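You operate a simulated robot arm through the tools that you are given. There is no shell and no other tool. Be economical: measure what you need, move in short steps, check, and stop when the job is done.

Carry out the task below with a simulated robot arm. There is one attempt and no reset: what you move stays moved.

JOB
Switch the film gauge on, zero it empty, then load the blue ring.
Fine: zero with the tray pushed in; the ring ends on the tray, pulled out.

It is judged by the outcome, as a careful person would: the job done as asked, and still so three seconds after it is handed in. It fails if anything else is knocked over, pushed out of place, dropped, spilled or broken.

ROBOT AND FRAMES
A 6-joint arm with a two-finger parallel gripper, fixed in place. Base frame: the origin is at the foot of the arm, x ahead of it, y to its left, z up; the work surface is at about z = 0.85. Units: m, degrees, N and s.
With the tool pointing down near the work surface it reaches from about 0.36 to 0.76 m from the base axis. Its first joint turns from -66.0 to 66.0 degrees. Payload 2.45 kg.
Tool frame: the origin (TCP) lies between the finger pads and is the grasp point; the fingertips stand 0.024 m ahead of it; z points along the fingers, y is the line along which they close. Largest opening 0.068 m; finger width 0.017, thickness 0.01; the body of the gripper, 0.04 by 0.07 m, starts 0.041 m behind the TCP.
Orientation is told as [roll, pitch, yaw] about the base's x, y, z axes, in that order, counted from this pose: with the fingers straight down and closing along the base's y, the tool's x points along the base's -x, its y along +y and its z along -z.

CONTROLS
- The arm moves only by the tool drive_tool. Its argument "steps" is a list of rows, each an object (a shift or turn left out is 0, a gripper value left out holds the last) with "rotation": the turn, a rotation vector about the base's x, y, z in units of 4 degrees (1.0 is 4 degrees), a list of three; "offset": the shift along the base's x, y, z in units of 25 mm (1.0 is 25 mm), a list of three; "claw": the gripper command, from -1 (fully open) to 1 (shut), values between in proportion. In form: [{"rotation": [wx, wy, wz], "offset": [x, y, z], "claw": claw}, ...]. A call has 1 to 10 rows; each row shifts and turns the commanded pose from where the row before left it. A call with a number of a shift or a turn outside -1 to 1 is refused whole. A row lasts 0.2 s, in which the tool goes at most 0.05 m and 8.6 degrees; a call with a longer step from one row to the next is refused whole, and so is a gripper value outside its range. A pose out of reach is approached as far as the arm can. The call stops where the force on the tool passes 90 N (or 10 N more than at its start, if that is more) or the arm is blocked; 0.2 s more then pass. The fingers move at their own pace (about 0.108 m/s each) and stop on an object; they squeeze with about 28 N. The grip force told is the motor's: it shows also when the fingers shut on nothing. Time passes only in rows, and 0.2 s behind the last, so rows that do not move let the fingers close. It gives the time, the measured TCP pose, the force on the tool (base axes), the opening and the grip force at its end, in the units of the frame above (readings bear some noise).
- Cameras (640 x 400 px; columns grow to the right, rows downward): "scene" is fixed at [0.164, 0.4044, 1.4519]; the picture's right is [-0.80, -0.59, 0.00], its down [-0.39, 0.53, -0.76] and it looks along [0.45, -0.61, -0.65] (base axes); focal length 293 px, centre (320, 200). "wrist" rides on the gripper at [0.084, 0.011, -0.075] in the tool frame; the picture's right is [-0.13, 0.99, 0.00], its down [-0.60, -0.08, -0.79] and it looks along [-0.79, -0.10, 0.61] (tool axes); focal length 251 px, centre (320, 200). There is no depth. A picture from a camera that has moved, and an enlarged one, comes with that camera's place and axes in the base frame and with its lens. The place of the scene camera against the robot may be out by one fixed shift of up to 0.012 m in any direction.
- capture(camera): a new picture of that camera. The clock stands still meanwhile.
- zoom(camera, box): a new picture of the part [left, top, right, bottom] of that camera's present view, enlarged. The clock stands still meanwhile.
- finish_job(): hands the job in; it is judged then, once.

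Work in short steps. Places have to be worked out from the pictures, the camera data and where the tool is seen: move nearer, look again, correct. Check each grasp and each placing, and mend what went wrong. You have 120 turns and 68 pictures in all, those below and enlarged ones among them. Open the gripper and draw the arm clear of the work before you hand the job in, unless the task says otherwise; then end with one line.

The tools are called after "Call:" as a command line: name --argument value ..., lists and objects as JSON in quotes. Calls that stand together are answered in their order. drive_tool: Moves the arm, as the interface text tells. Its arguments: {"type":"object","properties":{"steps":{"type":"array"}},"required":["steps"]} The other tools are called the same way: capture (camera) takes a picture; zoom (camera, box) takes an enlarged picture of a part of a camera's view; finish_job () hands the job in.

At the start:

```text
clock: 0.0
ee_pos: [0.453, -0.108, 1.1979]
ee_rot: [0.0, -0.1, 0.0]
ft_force: [-0.7, -0.1, -0.9]
opening: 0.0679
grip_force: 0.1
```

scene: 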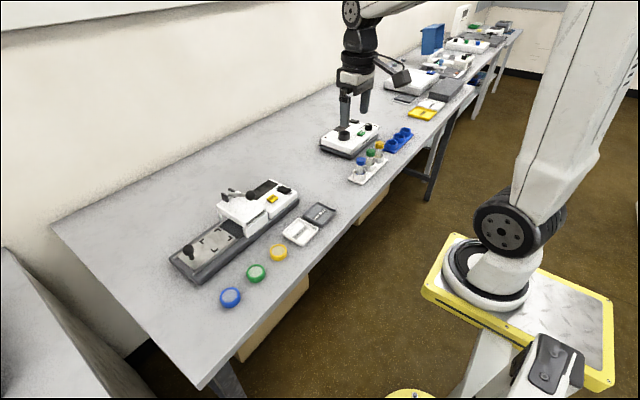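
wrist: 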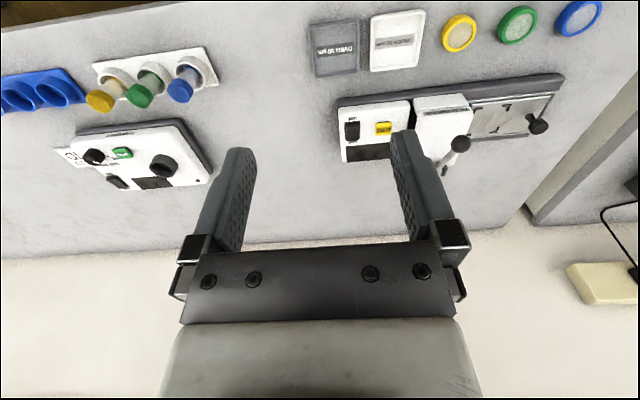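

The wrist view shows two instruments; the one with the sliding tray looks like the film gauge. I zoom in to read the labels.

Call:
zoom --camera "wrist" --box '[320, 60, 580, 200]'

Call:
zoom --camera "scene" --box '[160, 160, 350, 310]'

Call:
zoom --camera "wrist" --box '[40, 100, 240, 220]'

```text
2.46 times, centred on (450, 130) of wrist
camera zoom: at [0.3671, -0.0967, 1.2739], right [0.13, 0.99, 0.0], down [0.6, -0.08, 0.79], along [0.79, -0.1, -0.61], focal length 619 px, centre (0, 372)
```

zoom: 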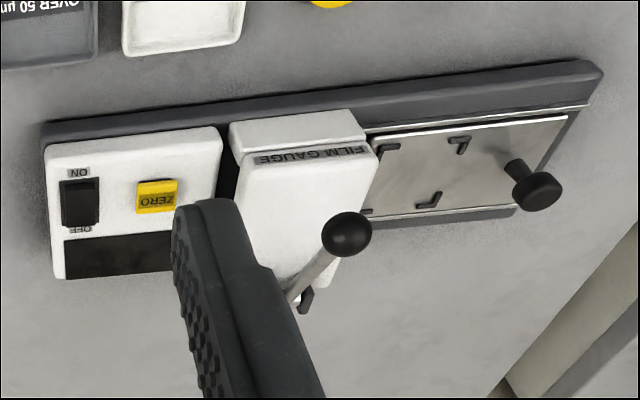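

```text
2.67 times, centred on (255, 235) of scene
camera zoom: at [0.164, 0.4044, 1.4519], right [-0.8, -0.59, 0.0], down [-0.39, 0.53, -0.76], along [0.45, -0.61, -0.65], focal length 780 px, centre (493, 107)
```

zoom: 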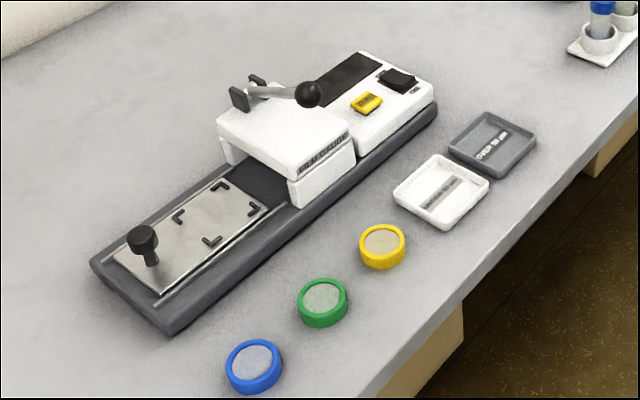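

```text
3.20 times, centred on (140, 160) of wrist
camera zoom: at [0.3671, -0.0967, 1.2739], right [0.13, 0.99, 0.0], down [0.6, -0.08, 0.79], along [0.79, -0.1, -0.61], focal length 805 px, centre (896, 328)
```

zoom: 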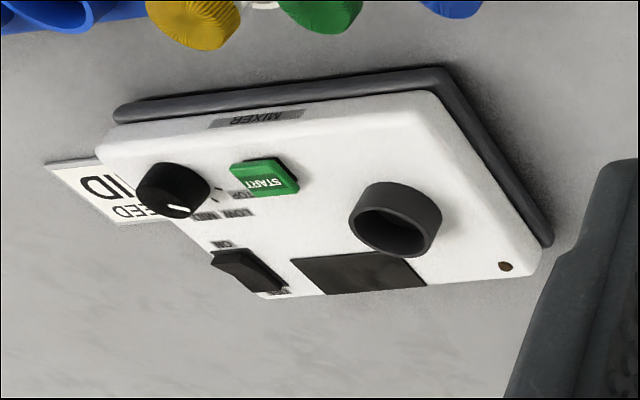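

The film gauge sits at about x 0.62–0.72, y −0.09 to 0.27, and its tray is currently pulled out. I estimate the switch at (0.665, −0.074), ZERO at (0.666, −0.018), the knob at (0.684, 0.247) and the blue ring at (0.537, 0.242). I approach the panel with the fingers shut.

Call:
drive_tool --steps '[{"offset": [0.7, 0.2, -0.8], "claw": 1}, {"offset": [0.7, 0.2, -0.8]}, {"offset": [0.7, 0.2, -0.8]}, {"offset": [0.7, 0.2, -0.8]}, {"offset": [0.7, 0.2, -0.8]}, {"offset": [0.7, 0.2, -0.8]}, {"offset": [0.7, 0.2, -0.8]}]'

Call:
capture --camera "wrist"

Call:
zoom --camera "scene" --box '[160, 120, 350, 270]'

```text
clock: 1.6
ee_pos: [0.5733, -0.0704, 1.0608]
ee_rot: [0.1, 0.1, 0.2]
ft_force: [0.8, 0.3, 1.0]
opening: 0.0
grip_force: 23.5
```

```text
62 pictures are left
camera wrist: at [0.4888, -0.0601, 1.1351], right [0.13, 0.99, 0.0], down [0.6, -0.08, 0.79], along [0.79, -0.1, -0.61], focal length 251 px, centre (320, 200)
```

wrist: 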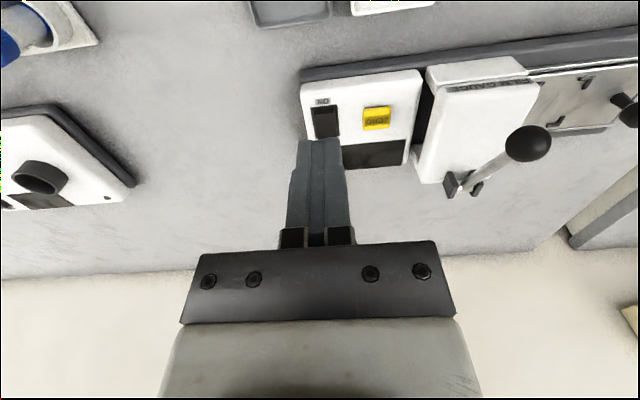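

```text
2.67 times, centred on (255, 195) of scene
camera zoom: at [0.164, 0.4044, 1.4519], right [-0.8, -0.59, 0.0], down [-0.39, 0.53, -0.76], along [0.45, -0.61, -0.65], focal length 780 px, centre (493, 213)
```

zoom: 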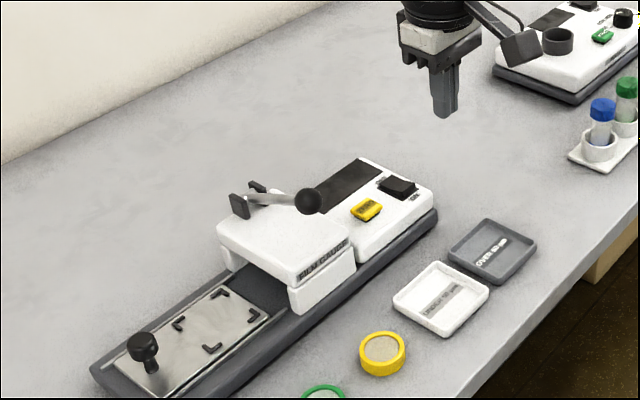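

The rocker is near (0.655, −0.074), with its top at about z 0.90. The ON label is on the side toward the robot. I hover over that half.

Call:
drive_tool --steps '[{"offset": [0.52, 0, -0.8]}, {"offset": [0.52, 0, -0.8]}, {"offset": [0.52, 0, -0.8]}, {"offset": [0.52, 0, -0.8]}, {"offset": [0.52, -0.1, -0.8]}, {}]'

Call:
zoom --camera "wrist" --box '[220, 60, 480, 220]'

Call:
zoom --camera "scene" --box '[220, 120, 320, 220]'

```text
clock: 3.0
ee_pos: [0.6363, -0.0751, 0.9575]
ee_rot: [0.0, 0.0, 0.1]
ft_force: [0.2, -0.8, 0.6]
opening: 0.0
grip_force: 23.8
```

```text
2.46 times, centred on (350, 140) of wrist
camera zoom: at [0.5534, -0.0647, 1.0321], right [0.13, 0.99, 0.0], down [0.6, -0.08, 0.79], along [0.79, -0.1, -0.61], focal length 619 px, centre (246, 348)
```

zoom: 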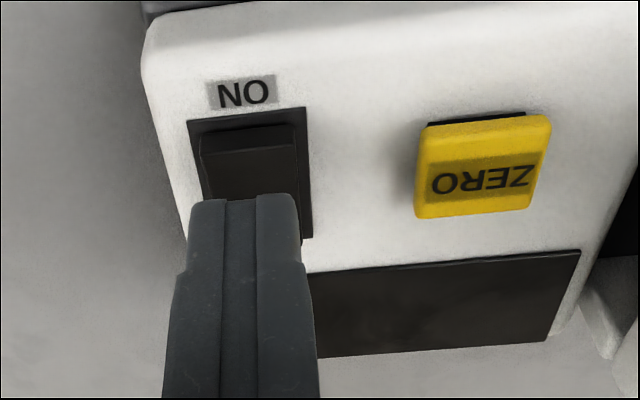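

```text
4.00 times, centred on (270, 170) of scene
camera zoom: at [0.164, 0.4044, 1.4519], right [-0.8, -0.59, 0.0], down [-0.39, 0.53, -0.76], along [0.45, -0.61, -0.65], focal length 1170 px, centre (520, 320)
```

zoom: 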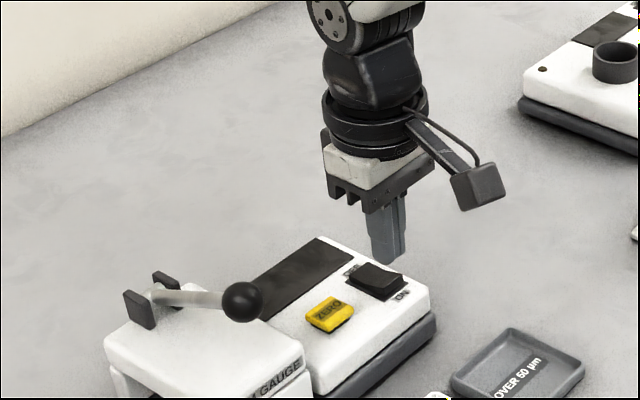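

The rocker spans about x 0.639–0.681 at y −0.075. I shift to x≈0.647 over the ON half and lower slowly.

Call:
drive_tool --steps '[{"offset": [0.42, 0, -0.2]}, {"offset": [0, 0, -0.3]}, {"offset": [0, 0, -0.3]}, {"offset": [0, 0, -0.2]}, {}]'

Call:
zoom --camera "wrist" --box '[220, 60, 480, 220]'

Call:
zoom --camera "scene" --box '[220, 120, 320, 220]'

```text
clock: 4.2
ee_pos: [0.6495, -0.0736, 0.9348]
ee_rot: [0.0, 0.2, 0.2]
ft_force: [-9.1, -0.5, 13.9]
opening: 0.0002
grip_force: 23.5
```

```text
2.46 times, centred on (350, 140) of wrist
camera zoom: at [0.5645, -0.0642, 1.0098], right [0.13, 0.99, 0.0], down [0.61, -0.08, 0.79], along [0.79, -0.1, -0.61], focal length 619 px, centre (246, 348)
```

zoom: 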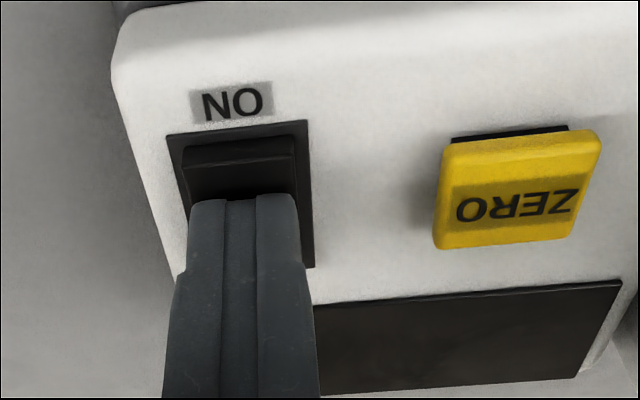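

```text
4.00 times, centred on (270, 170) of scene
camera zoom: at [0.1634, 0.4045, 1.452], right [-0.8, -0.59, 0.0], down [-0.39, 0.53, -0.76], along [0.45, -0.61, -0.65], focal length 1170 px, centre (520, 320)
```

zoom: 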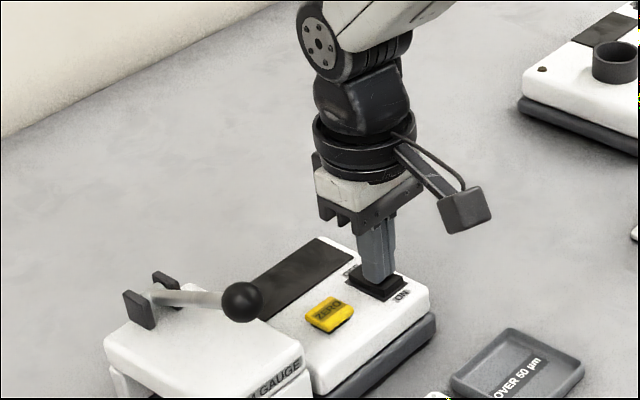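

Contact came at tip z≈0.911, so the panel is higher than I judged and the rocker runs about x 0.631–0.671. I'm on its centre, so I lift, shift 14 mm nearer and press again.

Call:
drive_tool --steps '[{"offset": [0, 0, 0.6]}, {"offset": [-0.55, -0.05, 0]}, {}, {"offset": [0, 0, -0.4]}, {"offset": [0, 0, -0.2]}, {"offset": [0, 0, -0.15]}, {}]'

Call:
zoom --camera "wrist" --box '[220, 60, 480, 220]'

```text
clock: 5.8
ee_pos: [0.6338, -0.0772, 0.9338]
ee_rot: [-0.1, 0.0, 0.2]
ft_force: [-21.5, -3.1, 43.3]
opening: 0.0
grip_force: 23.7
```

```text
2.46 times, centred on (350, 140) of wrist
camera zoom: at [0.5496, -0.0661, 1.008], right [0.13, 0.99, 0.0], down [0.6, -0.08, 0.79], along [0.79, -0.1, -0.61], focal length 619 px, centre (246, 348)
```

zoom: 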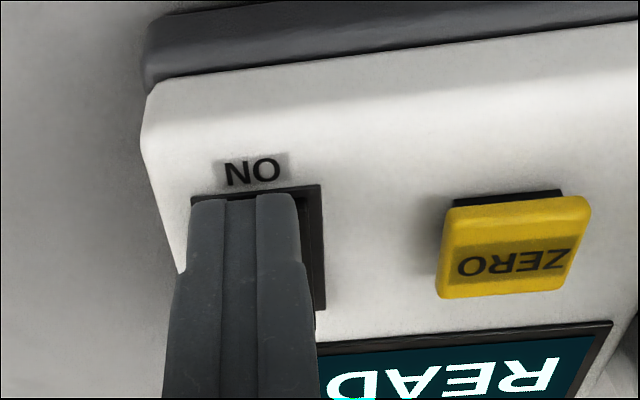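

The display lit up, so the gauge is on. I lift well clear and move over toward the tray, looking on the way.

Call:
drive_tool --steps '[{"offset": [0, 0, 1]}, {"offset": [-0.3, 0, 1]}, {"offset": [-0.3, 0, 1]}, {"offset": [-0.4, 0, 1]}, {"offset": [-0.4, 0.8, 0.4]}, {"offset": [0, 1, 0]}, {"offset": [0, 1, 0]}]'

Call:
capture --camera "wrist"

```text
clock: 7.4
ee_pos: [0.6009, -0.0038, 1.0413]
ee_rot: [0.0, 0.1, 0.1]
ft_force: [-0.2, -0.7, 0.1]
opening: 0.0002
grip_force: 24.0
```

```text
55 pictures are left
camera wrist: at [0.5156, 0.0062, 1.1161], right [0.13, 0.99, 0.0], down [0.6, -0.08, 0.79], along [0.79, -0.1, -0.61], focal length 251 px, centre (320, 200)
```

wrist: 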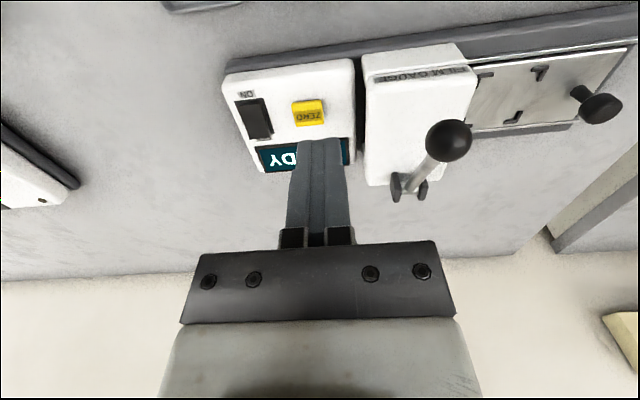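

The display reads READY. The lever ball triangulates to about (0.618, 0.068, 1.003), so I rise before crossing it toward the knob near (0.67, 0.23, 0.92).

Call:
drive_tool --steps '[{"offset": [0, 0, 1]}, {"offset": [-0.5, 0, 1]}, {"offset": [-0.5, 1, 0]}, {"offset": [0, 1, 0], "claw": 0}, {"offset": [0, 1, 0]}, {"offset": [0, 1, 0]}, {"offset": [0, 1, 0]}, {"offset": [0, 1, 0]}, {"offset": [0, 1, 0]}, {"offset": [0, 1, 0]}]'

Call:
capture --camera "wrist"

```text
clock: 9.6
ee_pos: [0.5737, 0.1931, 1.0901]
ee_rot: [-0.1, 0.1, 0.1]
ft_force: [0.2, -0.2, 0.1]
opening: 0.0339
grip_force: 0.1
```

```text
54 pictures are left
camera wrist: at [0.4898, 0.2038, 1.1655], right [0.13, 0.99, 0.0], down [0.6, -0.08, 0.79], along [0.79, -0.1, -0.61], focal length 251 px, centre (320, 200)
```

wrist: 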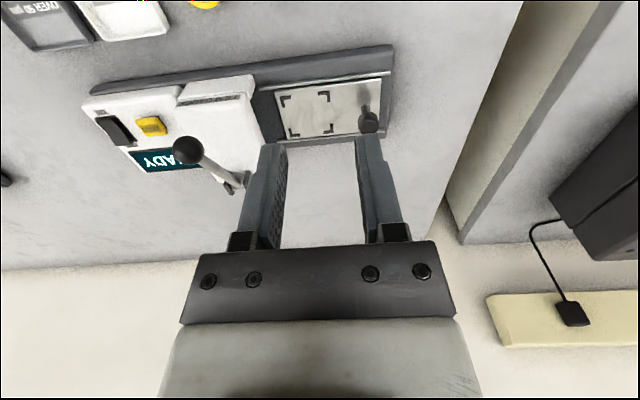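

The knob is at about (0.668, 0.237), with its top near z 0.92. I open the gripper and hover above it.

Call:
drive_tool --steps '[{"offset": [0.7, 0.35, -0.6], "claw": -0.7}, {"offset": [0.7, 0.35, -0.6]}, {"offset": [0.7, 0.35, -0.6]}, {"offset": [0.8, 0.35, -0.6]}, {"offset": [0.7, 0.35, -0.6]}, {"offset": [0, 0, -0.6]}, {}]'

Call:
capture --camera "wrist"

Call:
zoom --camera "scene" --box '[150, 140, 310, 290]'

```text
clock: 11.2
ee_pos: [0.6644, 0.2369, 1.0004]
ee_rot: [0.0, 0.1, 0.1]
ft_force: [-0.4, -0.5, -0.5]
opening: 0.058
grip_force: 0.1
```

```text
53 pictures are left
camera wrist: at [0.5811, 0.2476, 1.0758], right [0.13, 0.99, 0.0], down [0.6, -0.08, 0.79], along [0.79, -0.1, -0.61], focal length 251 px, centre (320, 200)
```

wrist: 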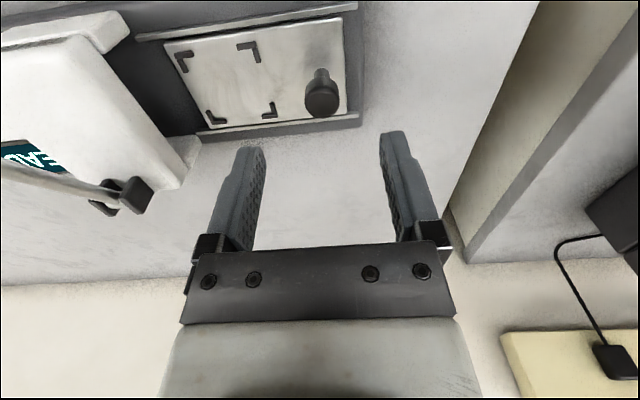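

```text
2.67 times, centred on (230, 215) of scene
camera zoom: at [0.164, 0.4044, 1.4519], right [-0.8, -0.59, 0.0], down [-0.39, 0.53, -0.76], along [0.45, -0.61, -0.65], focal length 780 px, centre (560, 160)
```

zoom: 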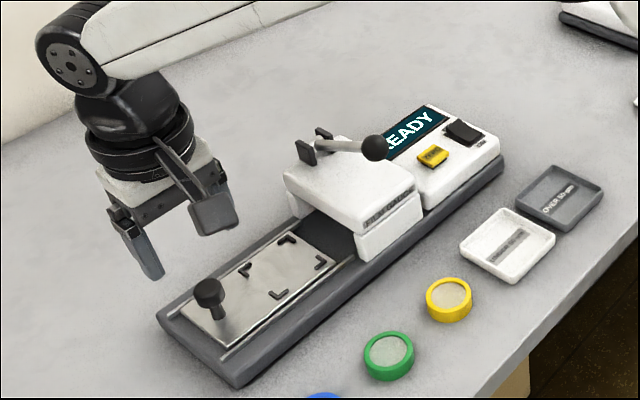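

The knob head is at about (0.671, 0.2375, 0.92). I straddle it with the fingers.

Call:
drive_tool --steps '[{"offset": [0.3, 0.02, -0.7]}, {"offset": [0, 0, -0.7]}, {"offset": [0, 0, -0.7]}, {"offset": [0, 0, -0.7]}, {"offset": [0, 0, -0.3]}, {}]'

Call:
capture --camera "wrist"

Call:
zoom --camera "scene" --box '[150, 190, 270, 290]'

```text
clock: 12.6
ee_pos: [0.6747, 0.2384, 0.9197]
ee_rot: [0.0, 0.0, 0.1]
ft_force: [-0.3, -0.2, -0.2]
opening: 0.0578
grip_force: 0.0
```

```text
51 pictures are left
camera wrist: at [0.5905, 0.2489, 0.9958], right [0.13, 0.99, 0.0], down [0.6, -0.08, 0.79], along [0.79, -0.1, -0.61], focal length 251 px, centre (320, 200)
```

wrist: 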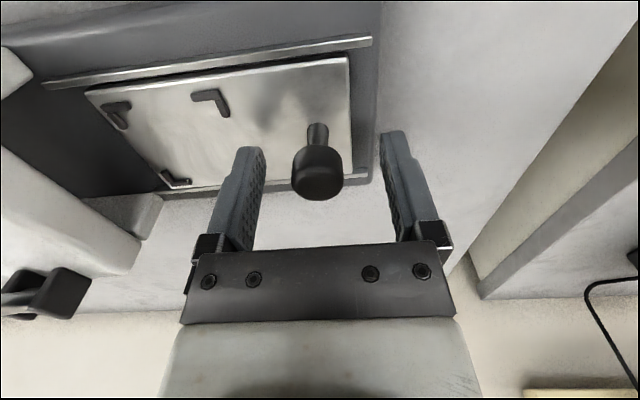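

```text
4.00 times, centred on (210, 240) of scene
camera zoom: at [0.164, 0.4044, 1.4519], right [-0.8, -0.59, 0.0], down [-0.39, 0.53, -0.76], along [0.45, -0.61, -0.65], focal length 1170 px, centre (760, 40)
```

zoom: 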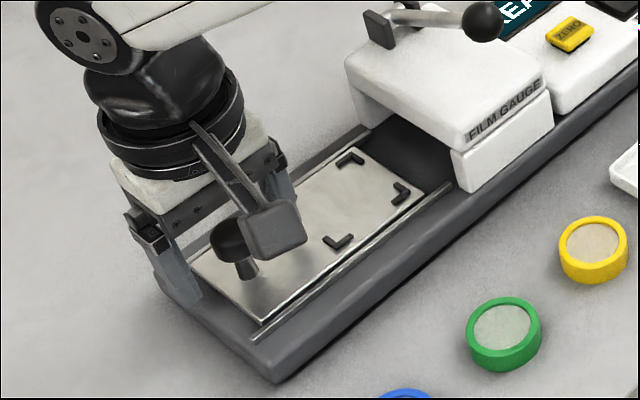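

The knob is between the pads at the TCP. I close on it.

Call:
drive_tool --steps '[{"claw": 1}, {}, {}]'

```text
clock: 13.4
ee_pos: [0.6753, 0.2371, 0.9204]
ee_rot: [-0.1, 0.1, 0.1]
ft_force: [-1.9, -9.8, 0.1]
opening: 0.0231
grip_force: 39.2
```

The knob is held at a 23 mm opening. I push the tray in along −y in small steps.

Call:
drive_tool --steps '[{"offset": [0, -0.4, 0]}, {"offset": [0, -0.4, 0]}, {"offset": [0, -0.4, 0]}, {"offset": [0, -0.4, 0]}, {}]'

Call:
zoom --camera "scene" --box '[150, 150, 310, 290]'

```text
clock: 14.6
ee_pos: [0.6749, 0.1979, 0.9205]
ee_rot: [0.0, 0.1, 0.1]
ft_force: [19.3, -0.4, -22.0]
opening: 0.0235
grip_force: 39.2
```

```text
2.86 times, centred on (230, 220) of scene
camera zoom: at [0.165, 0.4046, 1.4517], right [-0.8, -0.59, 0.0], down [-0.39, 0.53, -0.76], along [0.45, -0.61, -0.65], focal length 836 px, centre (577, 143)
```

zoom: 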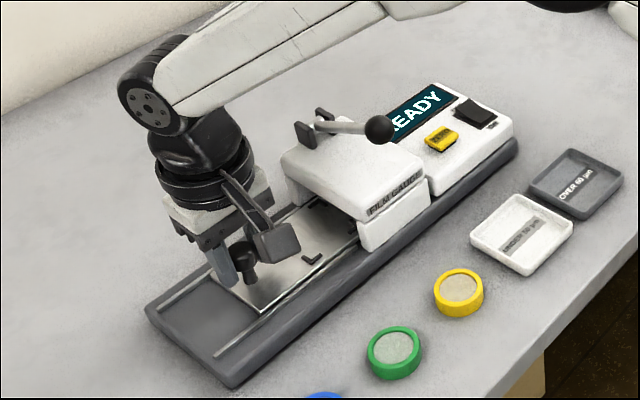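

The tray slides freely. Side forces have built up (+x and −z on the tool), so I comply slightly while pushing on.

Call:
drive_tool --steps '[{"offset": [0.06, -0.2, -0.06]}, {"offset": [0.0, -0.4, 0]}, {"offset": [0, -0.4, 0]}, {}]'

Call:
capture --camera "wrist"

Call:
zoom --camera "scene" --box '[150, 150, 310, 290]'

```text
clock: 15.6
ee_pos: [0.6747, 0.1738, 0.9208]
ee_rot: [0.0, 0.3, 0.1]
ft_force: [-2.4, 1.0, 4.1]
opening: 0.0235
grip_force: 39.6
```

```text
48 pictures are left
camera wrist: at [0.5906, 0.1848, 0.9961], right [0.13, 0.99, 0.0], down [0.61, -0.08, 0.79], along [0.78, -0.1, -0.61], focal length 251 px, centre (320, 200)
```

wrist: 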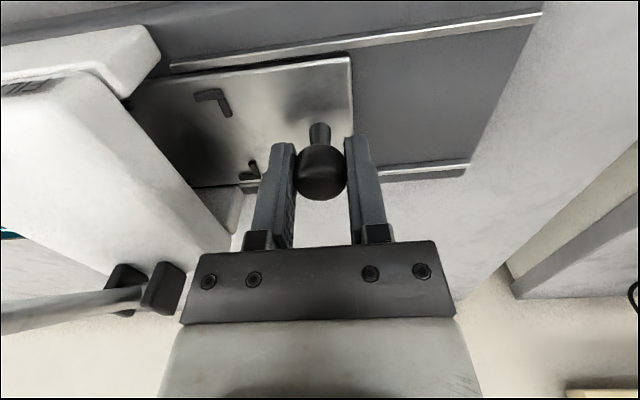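

```text
2.86 times, centred on (230, 220) of scene
camera zoom: at [0.1638, 0.4044, 1.4519], right [-0.8, -0.59, 0.0], down [-0.39, 0.53, -0.76], along [0.45, -0.61, -0.65], focal length 836 px, centre (577, 143)
```

zoom: 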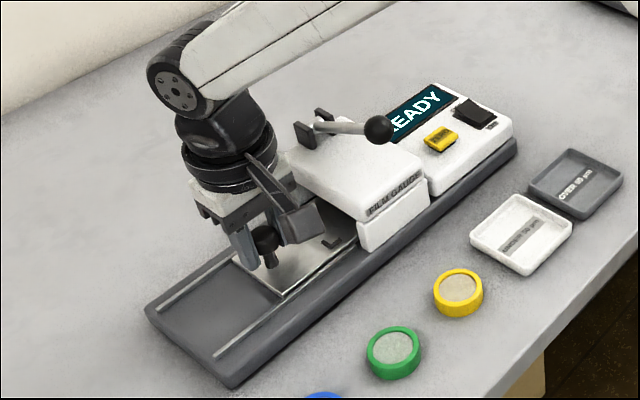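

Forces are now small. The bridge's +y face is at about y 0.105 with its top at z≈0.92, so the inner finger has room down to TCP y≈0.13. I continue.

Call:
drive_tool --steps '[{"offset": [0, -0.4, 0]}, {"offset": [0, -0.4, 0]}, {"offset": [0, -0.3, 0]}, {}]'

Call:
capture --camera "wrist"

```text
clock: 16.6
ee_pos: [0.675, 0.1452, 0.9203]
ee_rot: [-0.1, 0.2, 0.0]
ft_force: [-9.9, -1.6, -2.0]
opening: 0.0233
grip_force: 40.0
```

```text
46 pictures are left
camera wrist: at [0.5907, 0.1559, 0.9961], right [0.13, 0.99, 0.0], down [0.61, -0.08, 0.79], along [0.78, -0.1, -0.61], focal length 251 px, centre (320, 200)
```

wrist: 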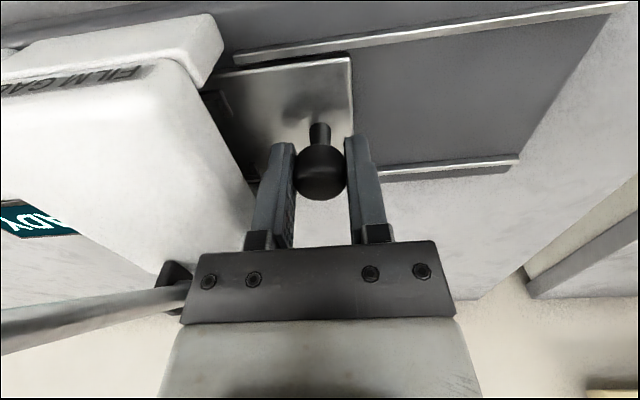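

The inner finger and the gripper body are nearing the bridge and lever bracket. I release slightly, rise, and switch to pushing the knob from its outer side with closed fingers.

Call:
drive_tool --steps '[{"claw": 0}, {}, {"offset": [0, 0, 0.8]}, {"offset": [0, 0, 0.8]}, {"offset": [0, 0.8, 0], "claw": 1}, {"offset": [0, 0.8, 0]}, {}, {"offset": [0, 0, -0.8]}, {"offset": [0, 0, -0.8]}, {}]'

Call:
capture --camera "wrist"

```text
clock: 18.8
ee_pos: [0.6736, 0.1867, 0.9201]
ee_rot: [0.0, 0.0, 0.1]
ft_force: [-0.3, 0.2, 0.1]
opening: 0.0
grip_force: 22.8
```

```text
45 pictures are left
camera wrist: at [0.5903, 0.1974, 0.9959], right [0.13, 0.99, 0.0], down [0.6, -0.08, 0.79], along [0.79, -0.1, -0.61], focal length 251 px, centre (320, 200)
```

wrist: 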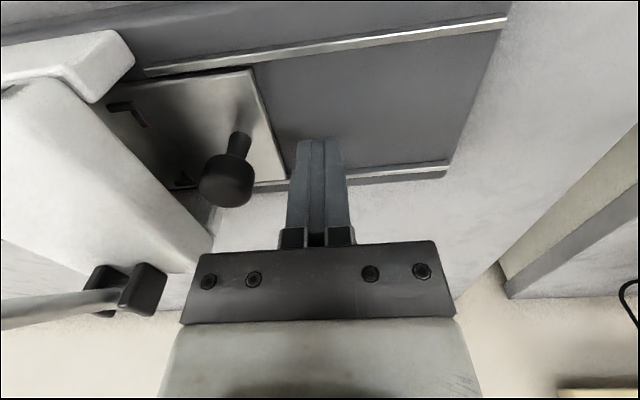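

I raise 10 mm to clear the lever bracket (top about z 0.967), then push −y in small steps until the tray stops.

Call:
drive_tool --steps '[{"offset": [0, -0.4, 0.44]}, {"offset": [0, -0.4, 0]}, {"offset": [0, -0.3, 0]}, {"offset": [0, -0.3, 0]}, {}]'

Call:
capture --camera "wrist"

Call:
zoom --camera "scene" --box '[150, 150, 310, 290]'

```text
clock: 20.0
ee_pos: [0.6755, 0.1624, 0.9322]
ee_rot: [0.7, -0.2, 0.3]
ft_force: [12.8, 55.5, -7.7]
opening: 0.0001
grip_force: 23.4
```

```text
44 pictures are left
camera wrist: at [0.5903, 0.1716, 1.0075], right [0.12, 0.99, 0.01], down [0.6, -0.08, 0.8], along [0.79, -0.09, -0.61], focal length 251 px, centre (320, 200)
```

wrist: 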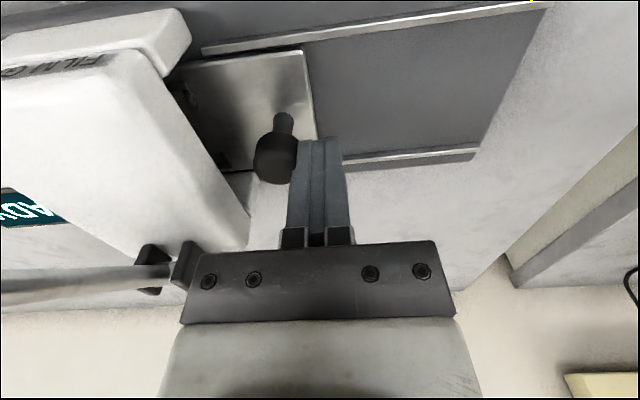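

```text
2.86 times, centred on (230, 220) of scene
camera zoom: at [0.1645, 0.406, 1.4514], right [-0.8, -0.59, 0.0], down [-0.39, 0.52, -0.76], along [0.45, -0.61, -0.65], focal length 836 px, centre (577, 143)
```

zoom: 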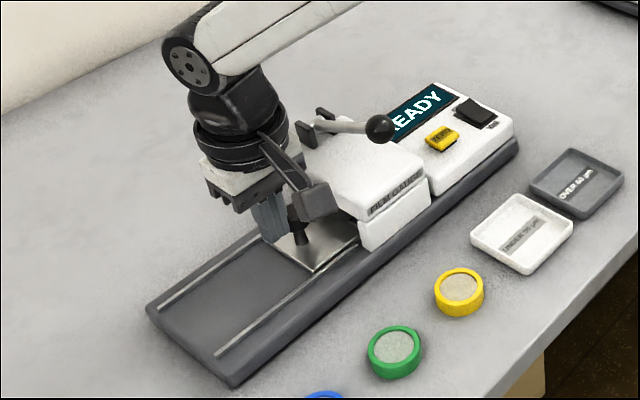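

The push met a firm stop (55 N along y) with the knob at about y 0.140. That puts the tray centre at about y 0.068, under the head, so the tray is fully in. I back off, rise over the lever, and head for ZERO at about (0.648, −0.021).

Call:
drive_tool --steps '[{"offset": [0, 0.8, 0]}, {"offset": [0, 0.2, 0.8]}, {"offset": [0, 0, 1]}, {"offset": [0, 0, 1]}, {"offset": [0, 0, 1]}, {"offset": [0, 0, 1]}, {"offset": [0, 0, 1]}, {"offset": [-0.3, -0.5, 0.2]}, {"offset": [-0.4, -1, 0]}, {"offset": [-0.4, -1, 0]}]'

Call:
drive_tool --steps '[{"offset": [0, -1, 0]}, {"offset": [0, -1, 0]}, {"offset": [0, -1, 0]}, {"offset": [0, -1, 0]}, {"offset": [0, -1, 0]}, {"offset": [0, -1, 0]}, {}]'

Call:
capture --camera "wrist"

```text
clock: 22.2
ee_pos: [0.6472, 0.116, 1.0824]
ee_rot: [0.0, 0.0, 0.0]
ft_force: [0.2, -0.6, -0.1]
opening: 0.0001
grip_force: 23.8
```

```text
clock: 23.8
ee_pos: [0.646, -0.0377, 1.0831]
ee_rot: [0.0, 0.0, 0.1]
ft_force: [0.7, 0.0, 0.5]
opening: 0.0002
grip_force: 23.7
```

```text
42 pictures are left
camera wrist: at [0.5612, -0.0273, 1.1601], right [0.13, 0.99, 0.0], down [0.6, -0.08, 0.79], along [0.79, -0.1, -0.61], focal length 251 px, centre (320, 200)
```

wrist: 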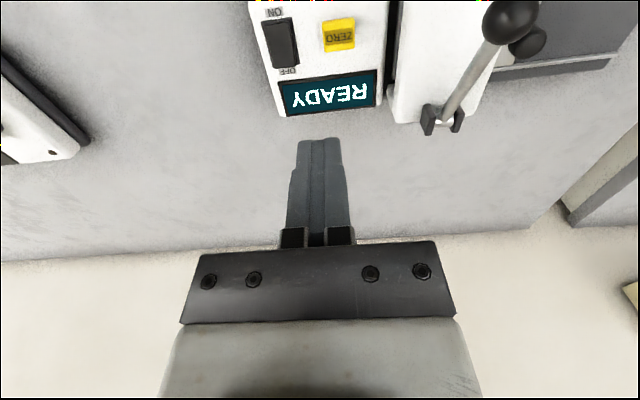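

ZERO is confirmed at (0.649, −0.022). I lower to just above it.

Call:
drive_tool --steps '[{"offset": [0.1, 0.6, -0.8]}, {"offset": [0, 0, -0.9]}, {"offset": [0, 0, -0.9]}, {"offset": [0, 0, -0.9]}, {"offset": [0, 0, -0.9]}, {"offset": [0, 0, -0.9]}, {}]'

Call:
zoom --camera "wrist" --box '[220, 60, 480, 220]'

```text
clock: 25.4
ee_pos: [0.6503, -0.0236, 0.951]
ee_rot: [0.0, 0.0, 0.1]
ft_force: [0.3, 0.4, -0.7]
opening: 0.0
grip_force: 23.5
```

```text
2.46 times, centred on (350, 140) of wrist
camera zoom: at [0.5669, -0.0127, 1.0258], right [0.13, 0.99, 0.0], down [0.6, -0.08, 0.79], along [0.79, -0.1, -0.61], focal length 619 px, centre (246, 348)
```

zoom: 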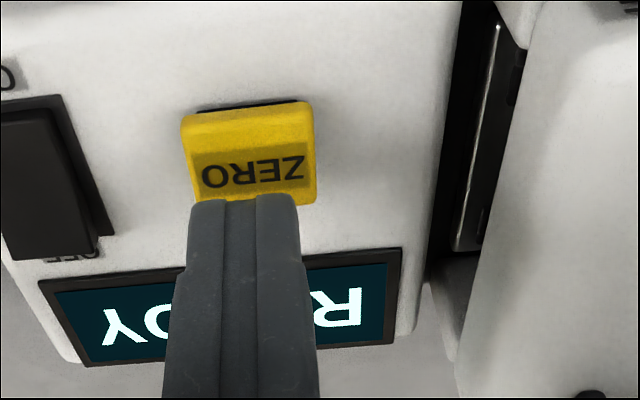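

I'm aligned over the button, so I press gently.

Call:
drive_tool --steps '[{"offset": [0, 0, -0.3]}, {"offset": [0, 0, -0.2]}, {"offset": [0, 0, -0.15]}, {}]'

Call:
zoom --camera "wrist" --box '[220, 60, 480, 220]'

Call:
zoom --camera "scene" --box '[210, 120, 330, 220]'

```text
clock: 26.4
ee_pos: [0.6495, -0.0223, 0.9337]
ee_rot: [0.0, 0.0, 0.1]
ft_force: [0.1, 1.0, 3.2]
opening: 0.0001
grip_force: 23.8
```

```text
2.46 times, centred on (350, 140) of wrist
camera zoom: at [0.5653, -0.0113, 1.0091], right [0.13, 0.99, 0.0], down [0.6, -0.08, 0.79], along [0.79, -0.1, -0.61], focal length 619 px, centre (246, 348)
```

zoom: 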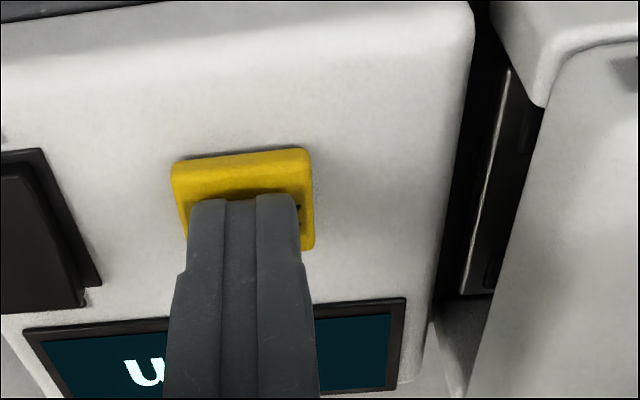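

```text
4.00 times, centred on (270, 170) of scene
camera zoom: at [0.1639, 0.4045, 1.4519], right [-0.8, -0.59, 0.0], down [-0.39, 0.53, -0.76], along [0.45, -0.61, -0.65], focal length 1170 px, centre (520, 320)
```

zoom: 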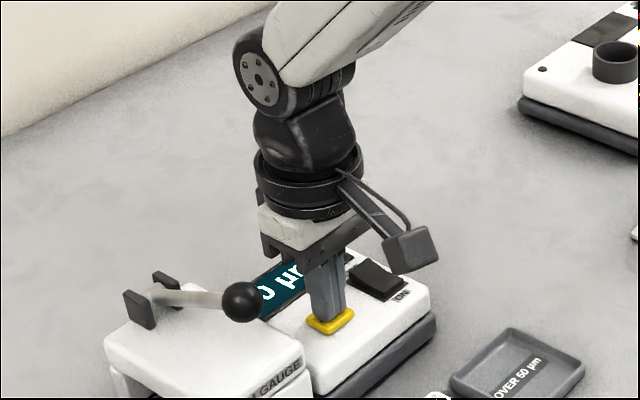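

The button went down and the display changed to something ending "0 µm". I lift straight up and read it.

Call:
drive_tool --steps '[{"offset": [0, 0, 0.8]}, {"offset": [0, 0, 1]}, {"offset": [0, 0, 1]}, {"offset": [0, 0, 1]}, {"offset": [0, 0, 1]}, {"offset": [0, 0, 1]}, {}]'

Call:
capture --camera "wrist"

Call:
zoom --camera "scene" --box '[150, 140, 310, 280]'

```text
clock: 28.0
ee_pos: [0.6505, -0.0215, 1.0816]
ee_rot: [0.0, 0.1, 0.1]
ft_force: [0.3, 0.3, -0.2]
opening: 0.0001
grip_force: 22.8
```

```text
38 pictures are left
camera wrist: at [0.566, -0.0102, 1.1562], right [0.13, 0.99, 0.0], down [0.6, -0.08, 0.79], along [0.79, -0.1, -0.61], focal length 251 px, centre (320, 200)
```

wrist: 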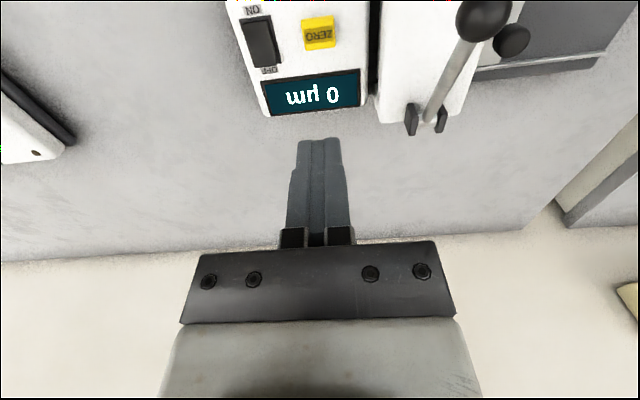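

```text
2.86 times, centred on (230, 210) of scene
camera zoom: at [0.164, 0.4044, 1.4519], right [-0.8, -0.59, 0.0], down [-0.39, 0.53, -0.76], along [0.45, -0.61, -0.65], focal length 836 px, centre (577, 171)
```

zoom: 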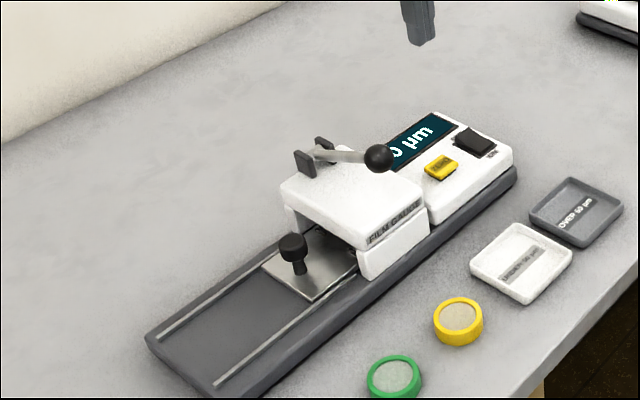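

The display reads 0 µm, so the zeroing worked. I cross back over the lever to the knob at about (0.674, 0.14), opening the fingers to half.

Call:
drive_tool --steps '[{"offset": [0.14, 0.935, 0]}, {"offset": [0.14, 0.935, 0]}, {"offset": [0.14, 0.935, 0]}, {"offset": [0.14, 0.935, 0]}, {"offset": [0.14, 0.935, 0], "claw": 0}, {"offset": [0.14, 0.935, 0]}, {"offset": [0.14, 0.935, 0]}, {"offset": [0, 0, -1]}, {"offset": [0, 0, -1]}, {}]'

Call:
capture --camera "wrist"

```text
clock: 30.2
ee_pos: [0.6739, 0.1416, 1.0295]
ee_rot: [-0.1, 0.1, 0.2]
ft_force: [0.1, 0.8, 0.7]
opening: 0.034
grip_force: 0.1
```

```text
36 pictures are left
camera wrist: at [0.5897, 0.1522, 1.1033], right [0.13, 0.99, 0.0], down [0.6, -0.08, 0.79], along [0.79, -0.1, -0.61], focal length 251 px, centre (320, 200)
```

wrist: 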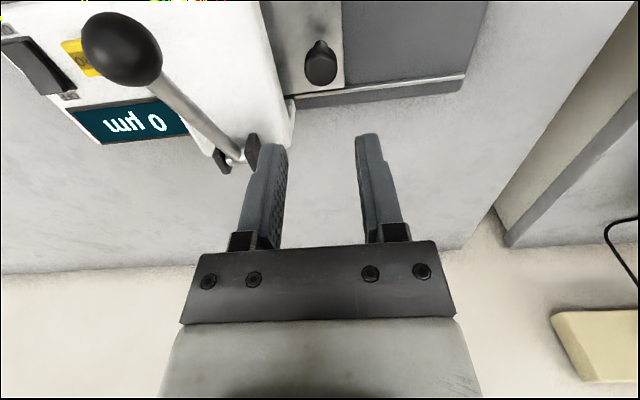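

The knob is at (0.671, 0.142), matching the TCP. I descend over it.

Call:
drive_tool --steps '[{"offset": [0, 0, -0.8]}, {"offset": [0, 0, -0.8]}, {"offset": [0, 0, -0.8]}, {"offset": [0, 0, -0.8]}, {"offset": [0, 0, -0.8]}, {}]'

Call:
capture --camera "wrist"

```text
clock: 31.6
ee_pos: [0.6724, 0.1424, 0.9277]
ee_rot: [0.0, 0.0, 0.1]
ft_force: [-0.1, 0.2, -0.1]
opening: 0.0343
grip_force: 0.0
```

```text
35 pictures are left
camera wrist: at [0.5886, 0.1523, 1.0038], right [0.13, 0.99, 0.0], down [0.6, -0.08, 0.79], along [0.79, -0.1, -0.61], focal length 251 px, centre (320, 200)
```

wrist: 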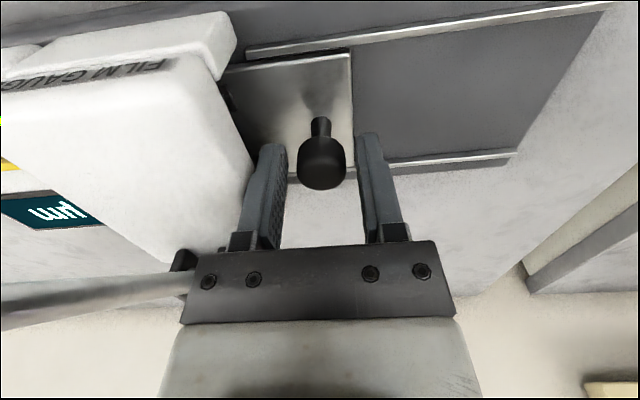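

The knob sits between the pads and nothing is touching. I close and pull out a little first.

Call:
drive_tool --steps '[{"claw": 1}, {}, {"offset": [0, 0.4, 0]}, {"offset": [0, 0.4, 0]}, {"offset": [0, 0.4, 0]}, {"offset": [0, 0.4, 0]}, {}]'

```text
clock: 33.2
ee_pos: [0.672, 0.1816, 0.9294]
ee_rot: [0.0, 0.2, 0.0]
ft_force: [-15.6, 0.1, 7.9]
opening: 0.0233
grip_force: 39.4
```

It's sliding well. I keep pulling, with a small −x compliance, to the outer stop near y 0.237.

Call:
drive_tool --steps '[{"offset": [-0.04, 0.4, 0]}, {"offset": [0, 0.4, 0]}, {"offset": [0, 0.4, 0]}, {"offset": [0, 0.4, 0]}, {"offset": [0, 0.4, 0]}, {"offset": [0, 0.2, 0]}, {}]'

Call:
capture --camera "wrist"

```text
clock: 34.8
ee_pos: [0.6726, 0.2375, 0.9297]
ee_rot: [0.0, 0.1, 0.1]
ft_force: [-9.4, -0.5, 2.9]
opening: 0.0233
grip_force: 39.6
```

```text
34 pictures are left
camera wrist: at [0.5887, 0.2477, 1.0038], right [0.13, 0.99, 0.0], down [0.61, -0.08, 0.79], along [0.79, -0.1, -0.61], focal length 251 px, centre (320, 200)
```

wrist: 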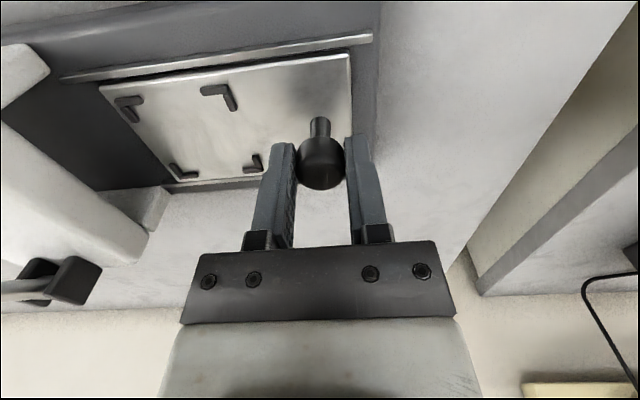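

No stop felt yet, so I pull a little further to make sure it's fully out.

Call:
drive_tool --steps '[{"offset": [0, 0.15, 0]}, {"offset": [0, 0.15, 0]}, {}]'

```text
clock: 35.6
ee_pos: [0.672, 0.237, 0.9282]
ee_rot: [-0.5, 0.2, -0.2]
ft_force: [-17.2, -41.8, 17.4]
opening: 0.0235
grip_force: 39.9
```

The outer stop is reached (−42 N), so the tray is fully out. I relax, release, rise, and move back for a view of the tray and the blue ring.

Call:
drive_tool --steps '[{"offset": [0, -0.3, 0]}, {"claw": -0.3}, {}, {"offset": [0, 0, 1]}, {"offset": [0, 0, 1]}, {"offset": [0, 0, 1]}, {"offset": [-0.9, -0.4, 1]}, {"offset": [-0.9, -0.4, 1], "claw": -1}, {"offset": [-0.8, -0.4, 0.5]}, {}]'

Call:
capture --camera "wrist"

Call:
zoom --camera "scene" --box '[150, 180, 310, 320]'

```text
clock: 37.8
ee_pos: [0.6081, 0.2067, 1.0649]
ee_rot: [0.0, 0.0, 0.1]
ft_force: [-0.5, 0.6, -0.2]
opening: 0.068
grip_force: 0.1
```

```text
33 pictures are left
camera wrist: at [0.5231, 0.2158, 1.1398], right [0.13, 0.99, 0.0], down [0.6, -0.08, 0.79], along [0.79, -0.1, -0.61], focal length 251 px, centre (320, 200)
```

wrist: 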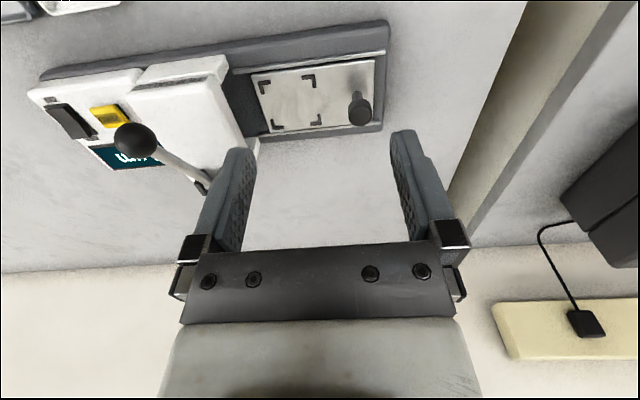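

```text
2.86 times, centred on (230, 250) of scene
camera zoom: at [0.164, 0.4044, 1.4519], right [-0.8, -0.59, 0.0], down [-0.39, 0.53, -0.76], along [0.45, -0.61, -0.65], focal length 836 px, centre (577, 57)
```

zoom: 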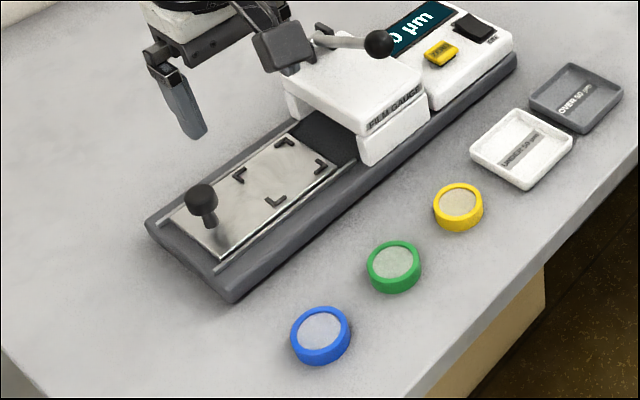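

The ring is about 47 mm across and the gripper opens to 68 mm. The corner marks centre at roughly (0.682, 0.163). I zoom once for precision.

Call:
zoom --camera "wrist" --box '[240, 60, 400, 160]'

```text
4.00 times, centred on (320, 110) of wrist
camera zoom: at [0.5231, 0.2158, 1.1398], right [0.13, 0.99, 0.0], down [0.6, -0.08, 0.79], along [0.79, -0.1, -0.61], focal length 1006 px, centre (320, 560)
```

zoom: 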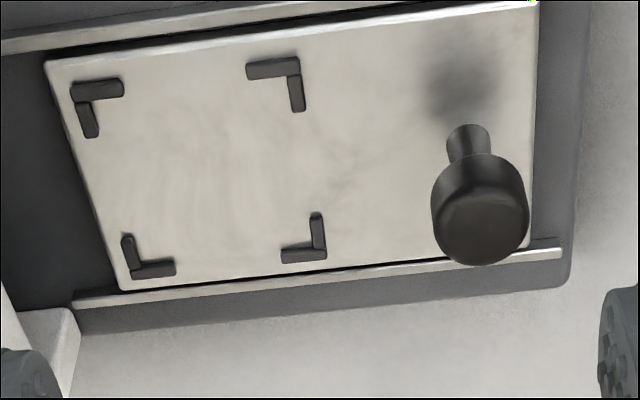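

Mark centre: (0.681, 0.164) at tray height z≈0.877. Next I hover over the blue ring near (0.535, 0.242).

Call:
drive_tool --steps '[{"offset": [-0.75, 0.35, -0.9]}, {"offset": [-0.75, 0.35, -0.9]}, {"offset": [-0.75, 0.35, -0.9]}, {"offset": [-0.75, 0.35, -0.9]}, {}]'

Call:
capture --camera "wrist"

```text
clock: 39.0
ee_pos: [0.5293, 0.2426, 0.9739]
ee_rot: [0.0, 0.1, 0.0]
ft_force: [-0.5, -0.1, -0.2]
opening: 0.0676
grip_force: 0.1
```

```text
30 pictures are left
camera wrist: at [0.4459, 0.2527, 1.0498], right [0.13, 0.99, 0.0], down [0.6, -0.08, 0.79], along [0.79, -0.1, -0.61], focal length 251 px, centre (320, 200)
```

wrist: 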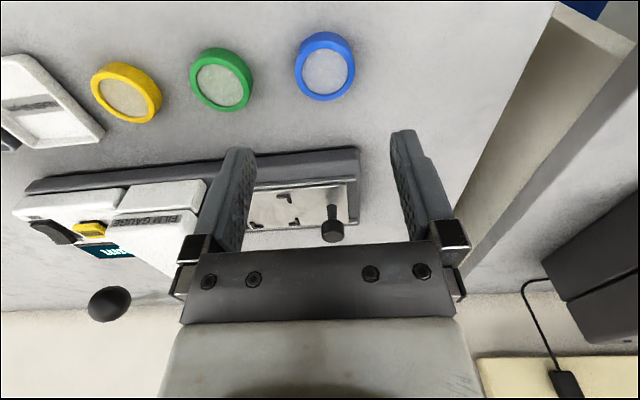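

The blue ring is centred at about (0.534, 0.247) and 43 mm across. I align and lower partway, then check.

Call:
drive_tool --steps '[{"offset": [0.2, 0.18, -0.5]}, {"offset": [0, 0, -0.7]}, {"offset": [0, 0, -0.7]}, {}]'

Call:
capture --camera "wrist"

Call:
zoom --camera "scene" --box '[180, 240, 300, 340]'

```text
clock: 40.0
ee_pos: [0.5364, 0.245, 0.9275]
ee_rot: [0.0, 0.0, 0.1]
ft_force: [1.0, 0.3, 0.0]
opening: 0.0681
grip_force: 0.1
```

```text
29 pictures are left
camera wrist: at [0.4518, 0.2561, 1.0032], right [0.13, 0.99, 0.0], down [0.6, -0.08, 0.79], along [0.79, -0.1, -0.61], focal length 251 px, centre (320, 200)
```

wrist: 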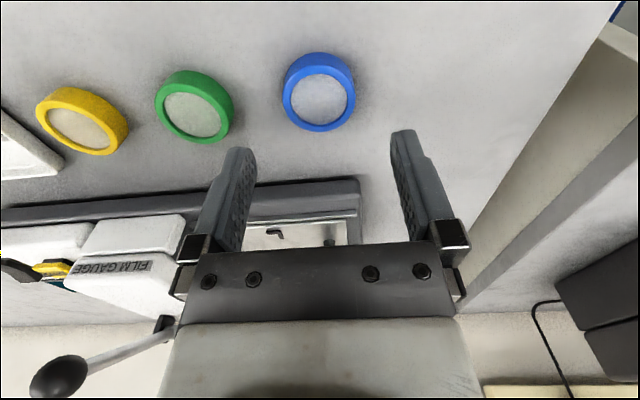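

```text
4.00 times, centred on (240, 290) of scene
camera zoom: at [0.164, 0.4044, 1.4519], right [-0.8, -0.59, 0.0], down [-0.39, 0.53, -0.76], along [0.45, -0.61, -0.65], focal length 1170 px, centre (640, -160)
```

zoom: 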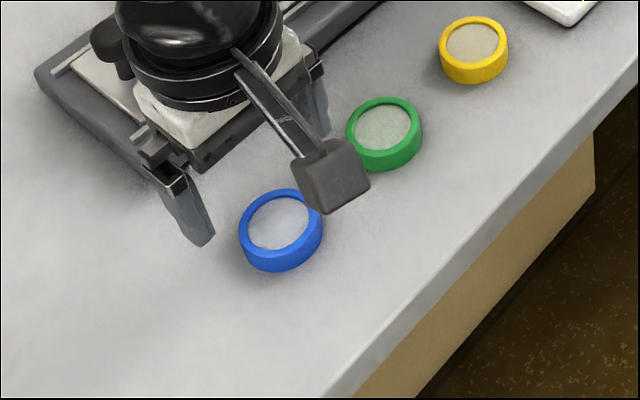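

The ring centre is about (0.532, 0.245). I descend to TCP z≈0.879, with the tips just above the table.

Call:
drive_tool --steps '[{"offset": [-0.15, 0, -0.6]}, {"offset": [0, 0, -0.6]}, {"offset": [0, 0, -0.5]}, {"offset": [0, 0, -0.25]}, {}]'

Call:
capture --camera "wrist"

```text
clock: 41.2
ee_pos: [0.5327, 0.2463, 0.8803]
ee_rot: [0.1, 0.0, 0.1]
ft_force: [-0.4, 0.2, 0.7]
opening: 0.0681
grip_force: 0.0
```

```text
27 pictures are left
camera wrist: at [0.4492, 0.2571, 0.9554], right [0.13, 0.99, 0.0], down [0.6, -0.08, 0.79], along [0.79, -0.1, -0.61], focal length 251 px, centre (320, 200)
```

wrist: 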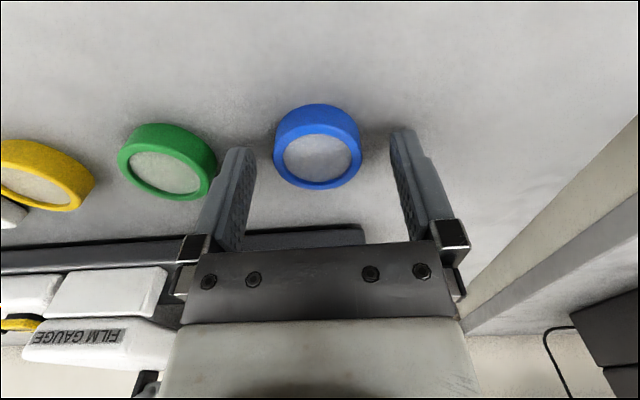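

The ring lies between the fingers, so I close on it.

Call:
drive_tool --steps '[{"offset": [-0.08, 0, 0]}, {"claw": 1}, {}, {}, {"offset": [0, 0, 0.4]}, {"offset": [0, 0, 0.8]}, {}]'

Call:
capture --camera "wrist"

```text
clock: 42.8
ee_pos: [0.5309, 0.2478, 0.9097]
ee_rot: [-0.1, 0.1, 0.2]
ft_force: [0.7, -0.7, 0.3]
opening: 0.0419
grip_force: 28.0
```

```text
26 pictures are left
camera wrist: at [0.4468, 0.2591, 0.9854], right [0.13, 0.99, 0.0], down [0.6, -0.08, 0.79], along [0.79, -0.1, -0.61], focal length 251 px, centre (320, 200)
```

wrist: 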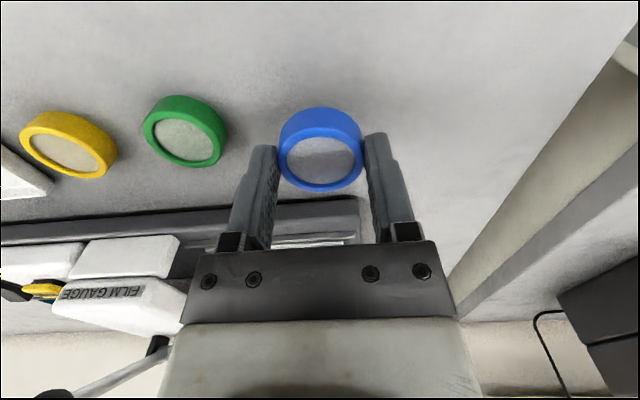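

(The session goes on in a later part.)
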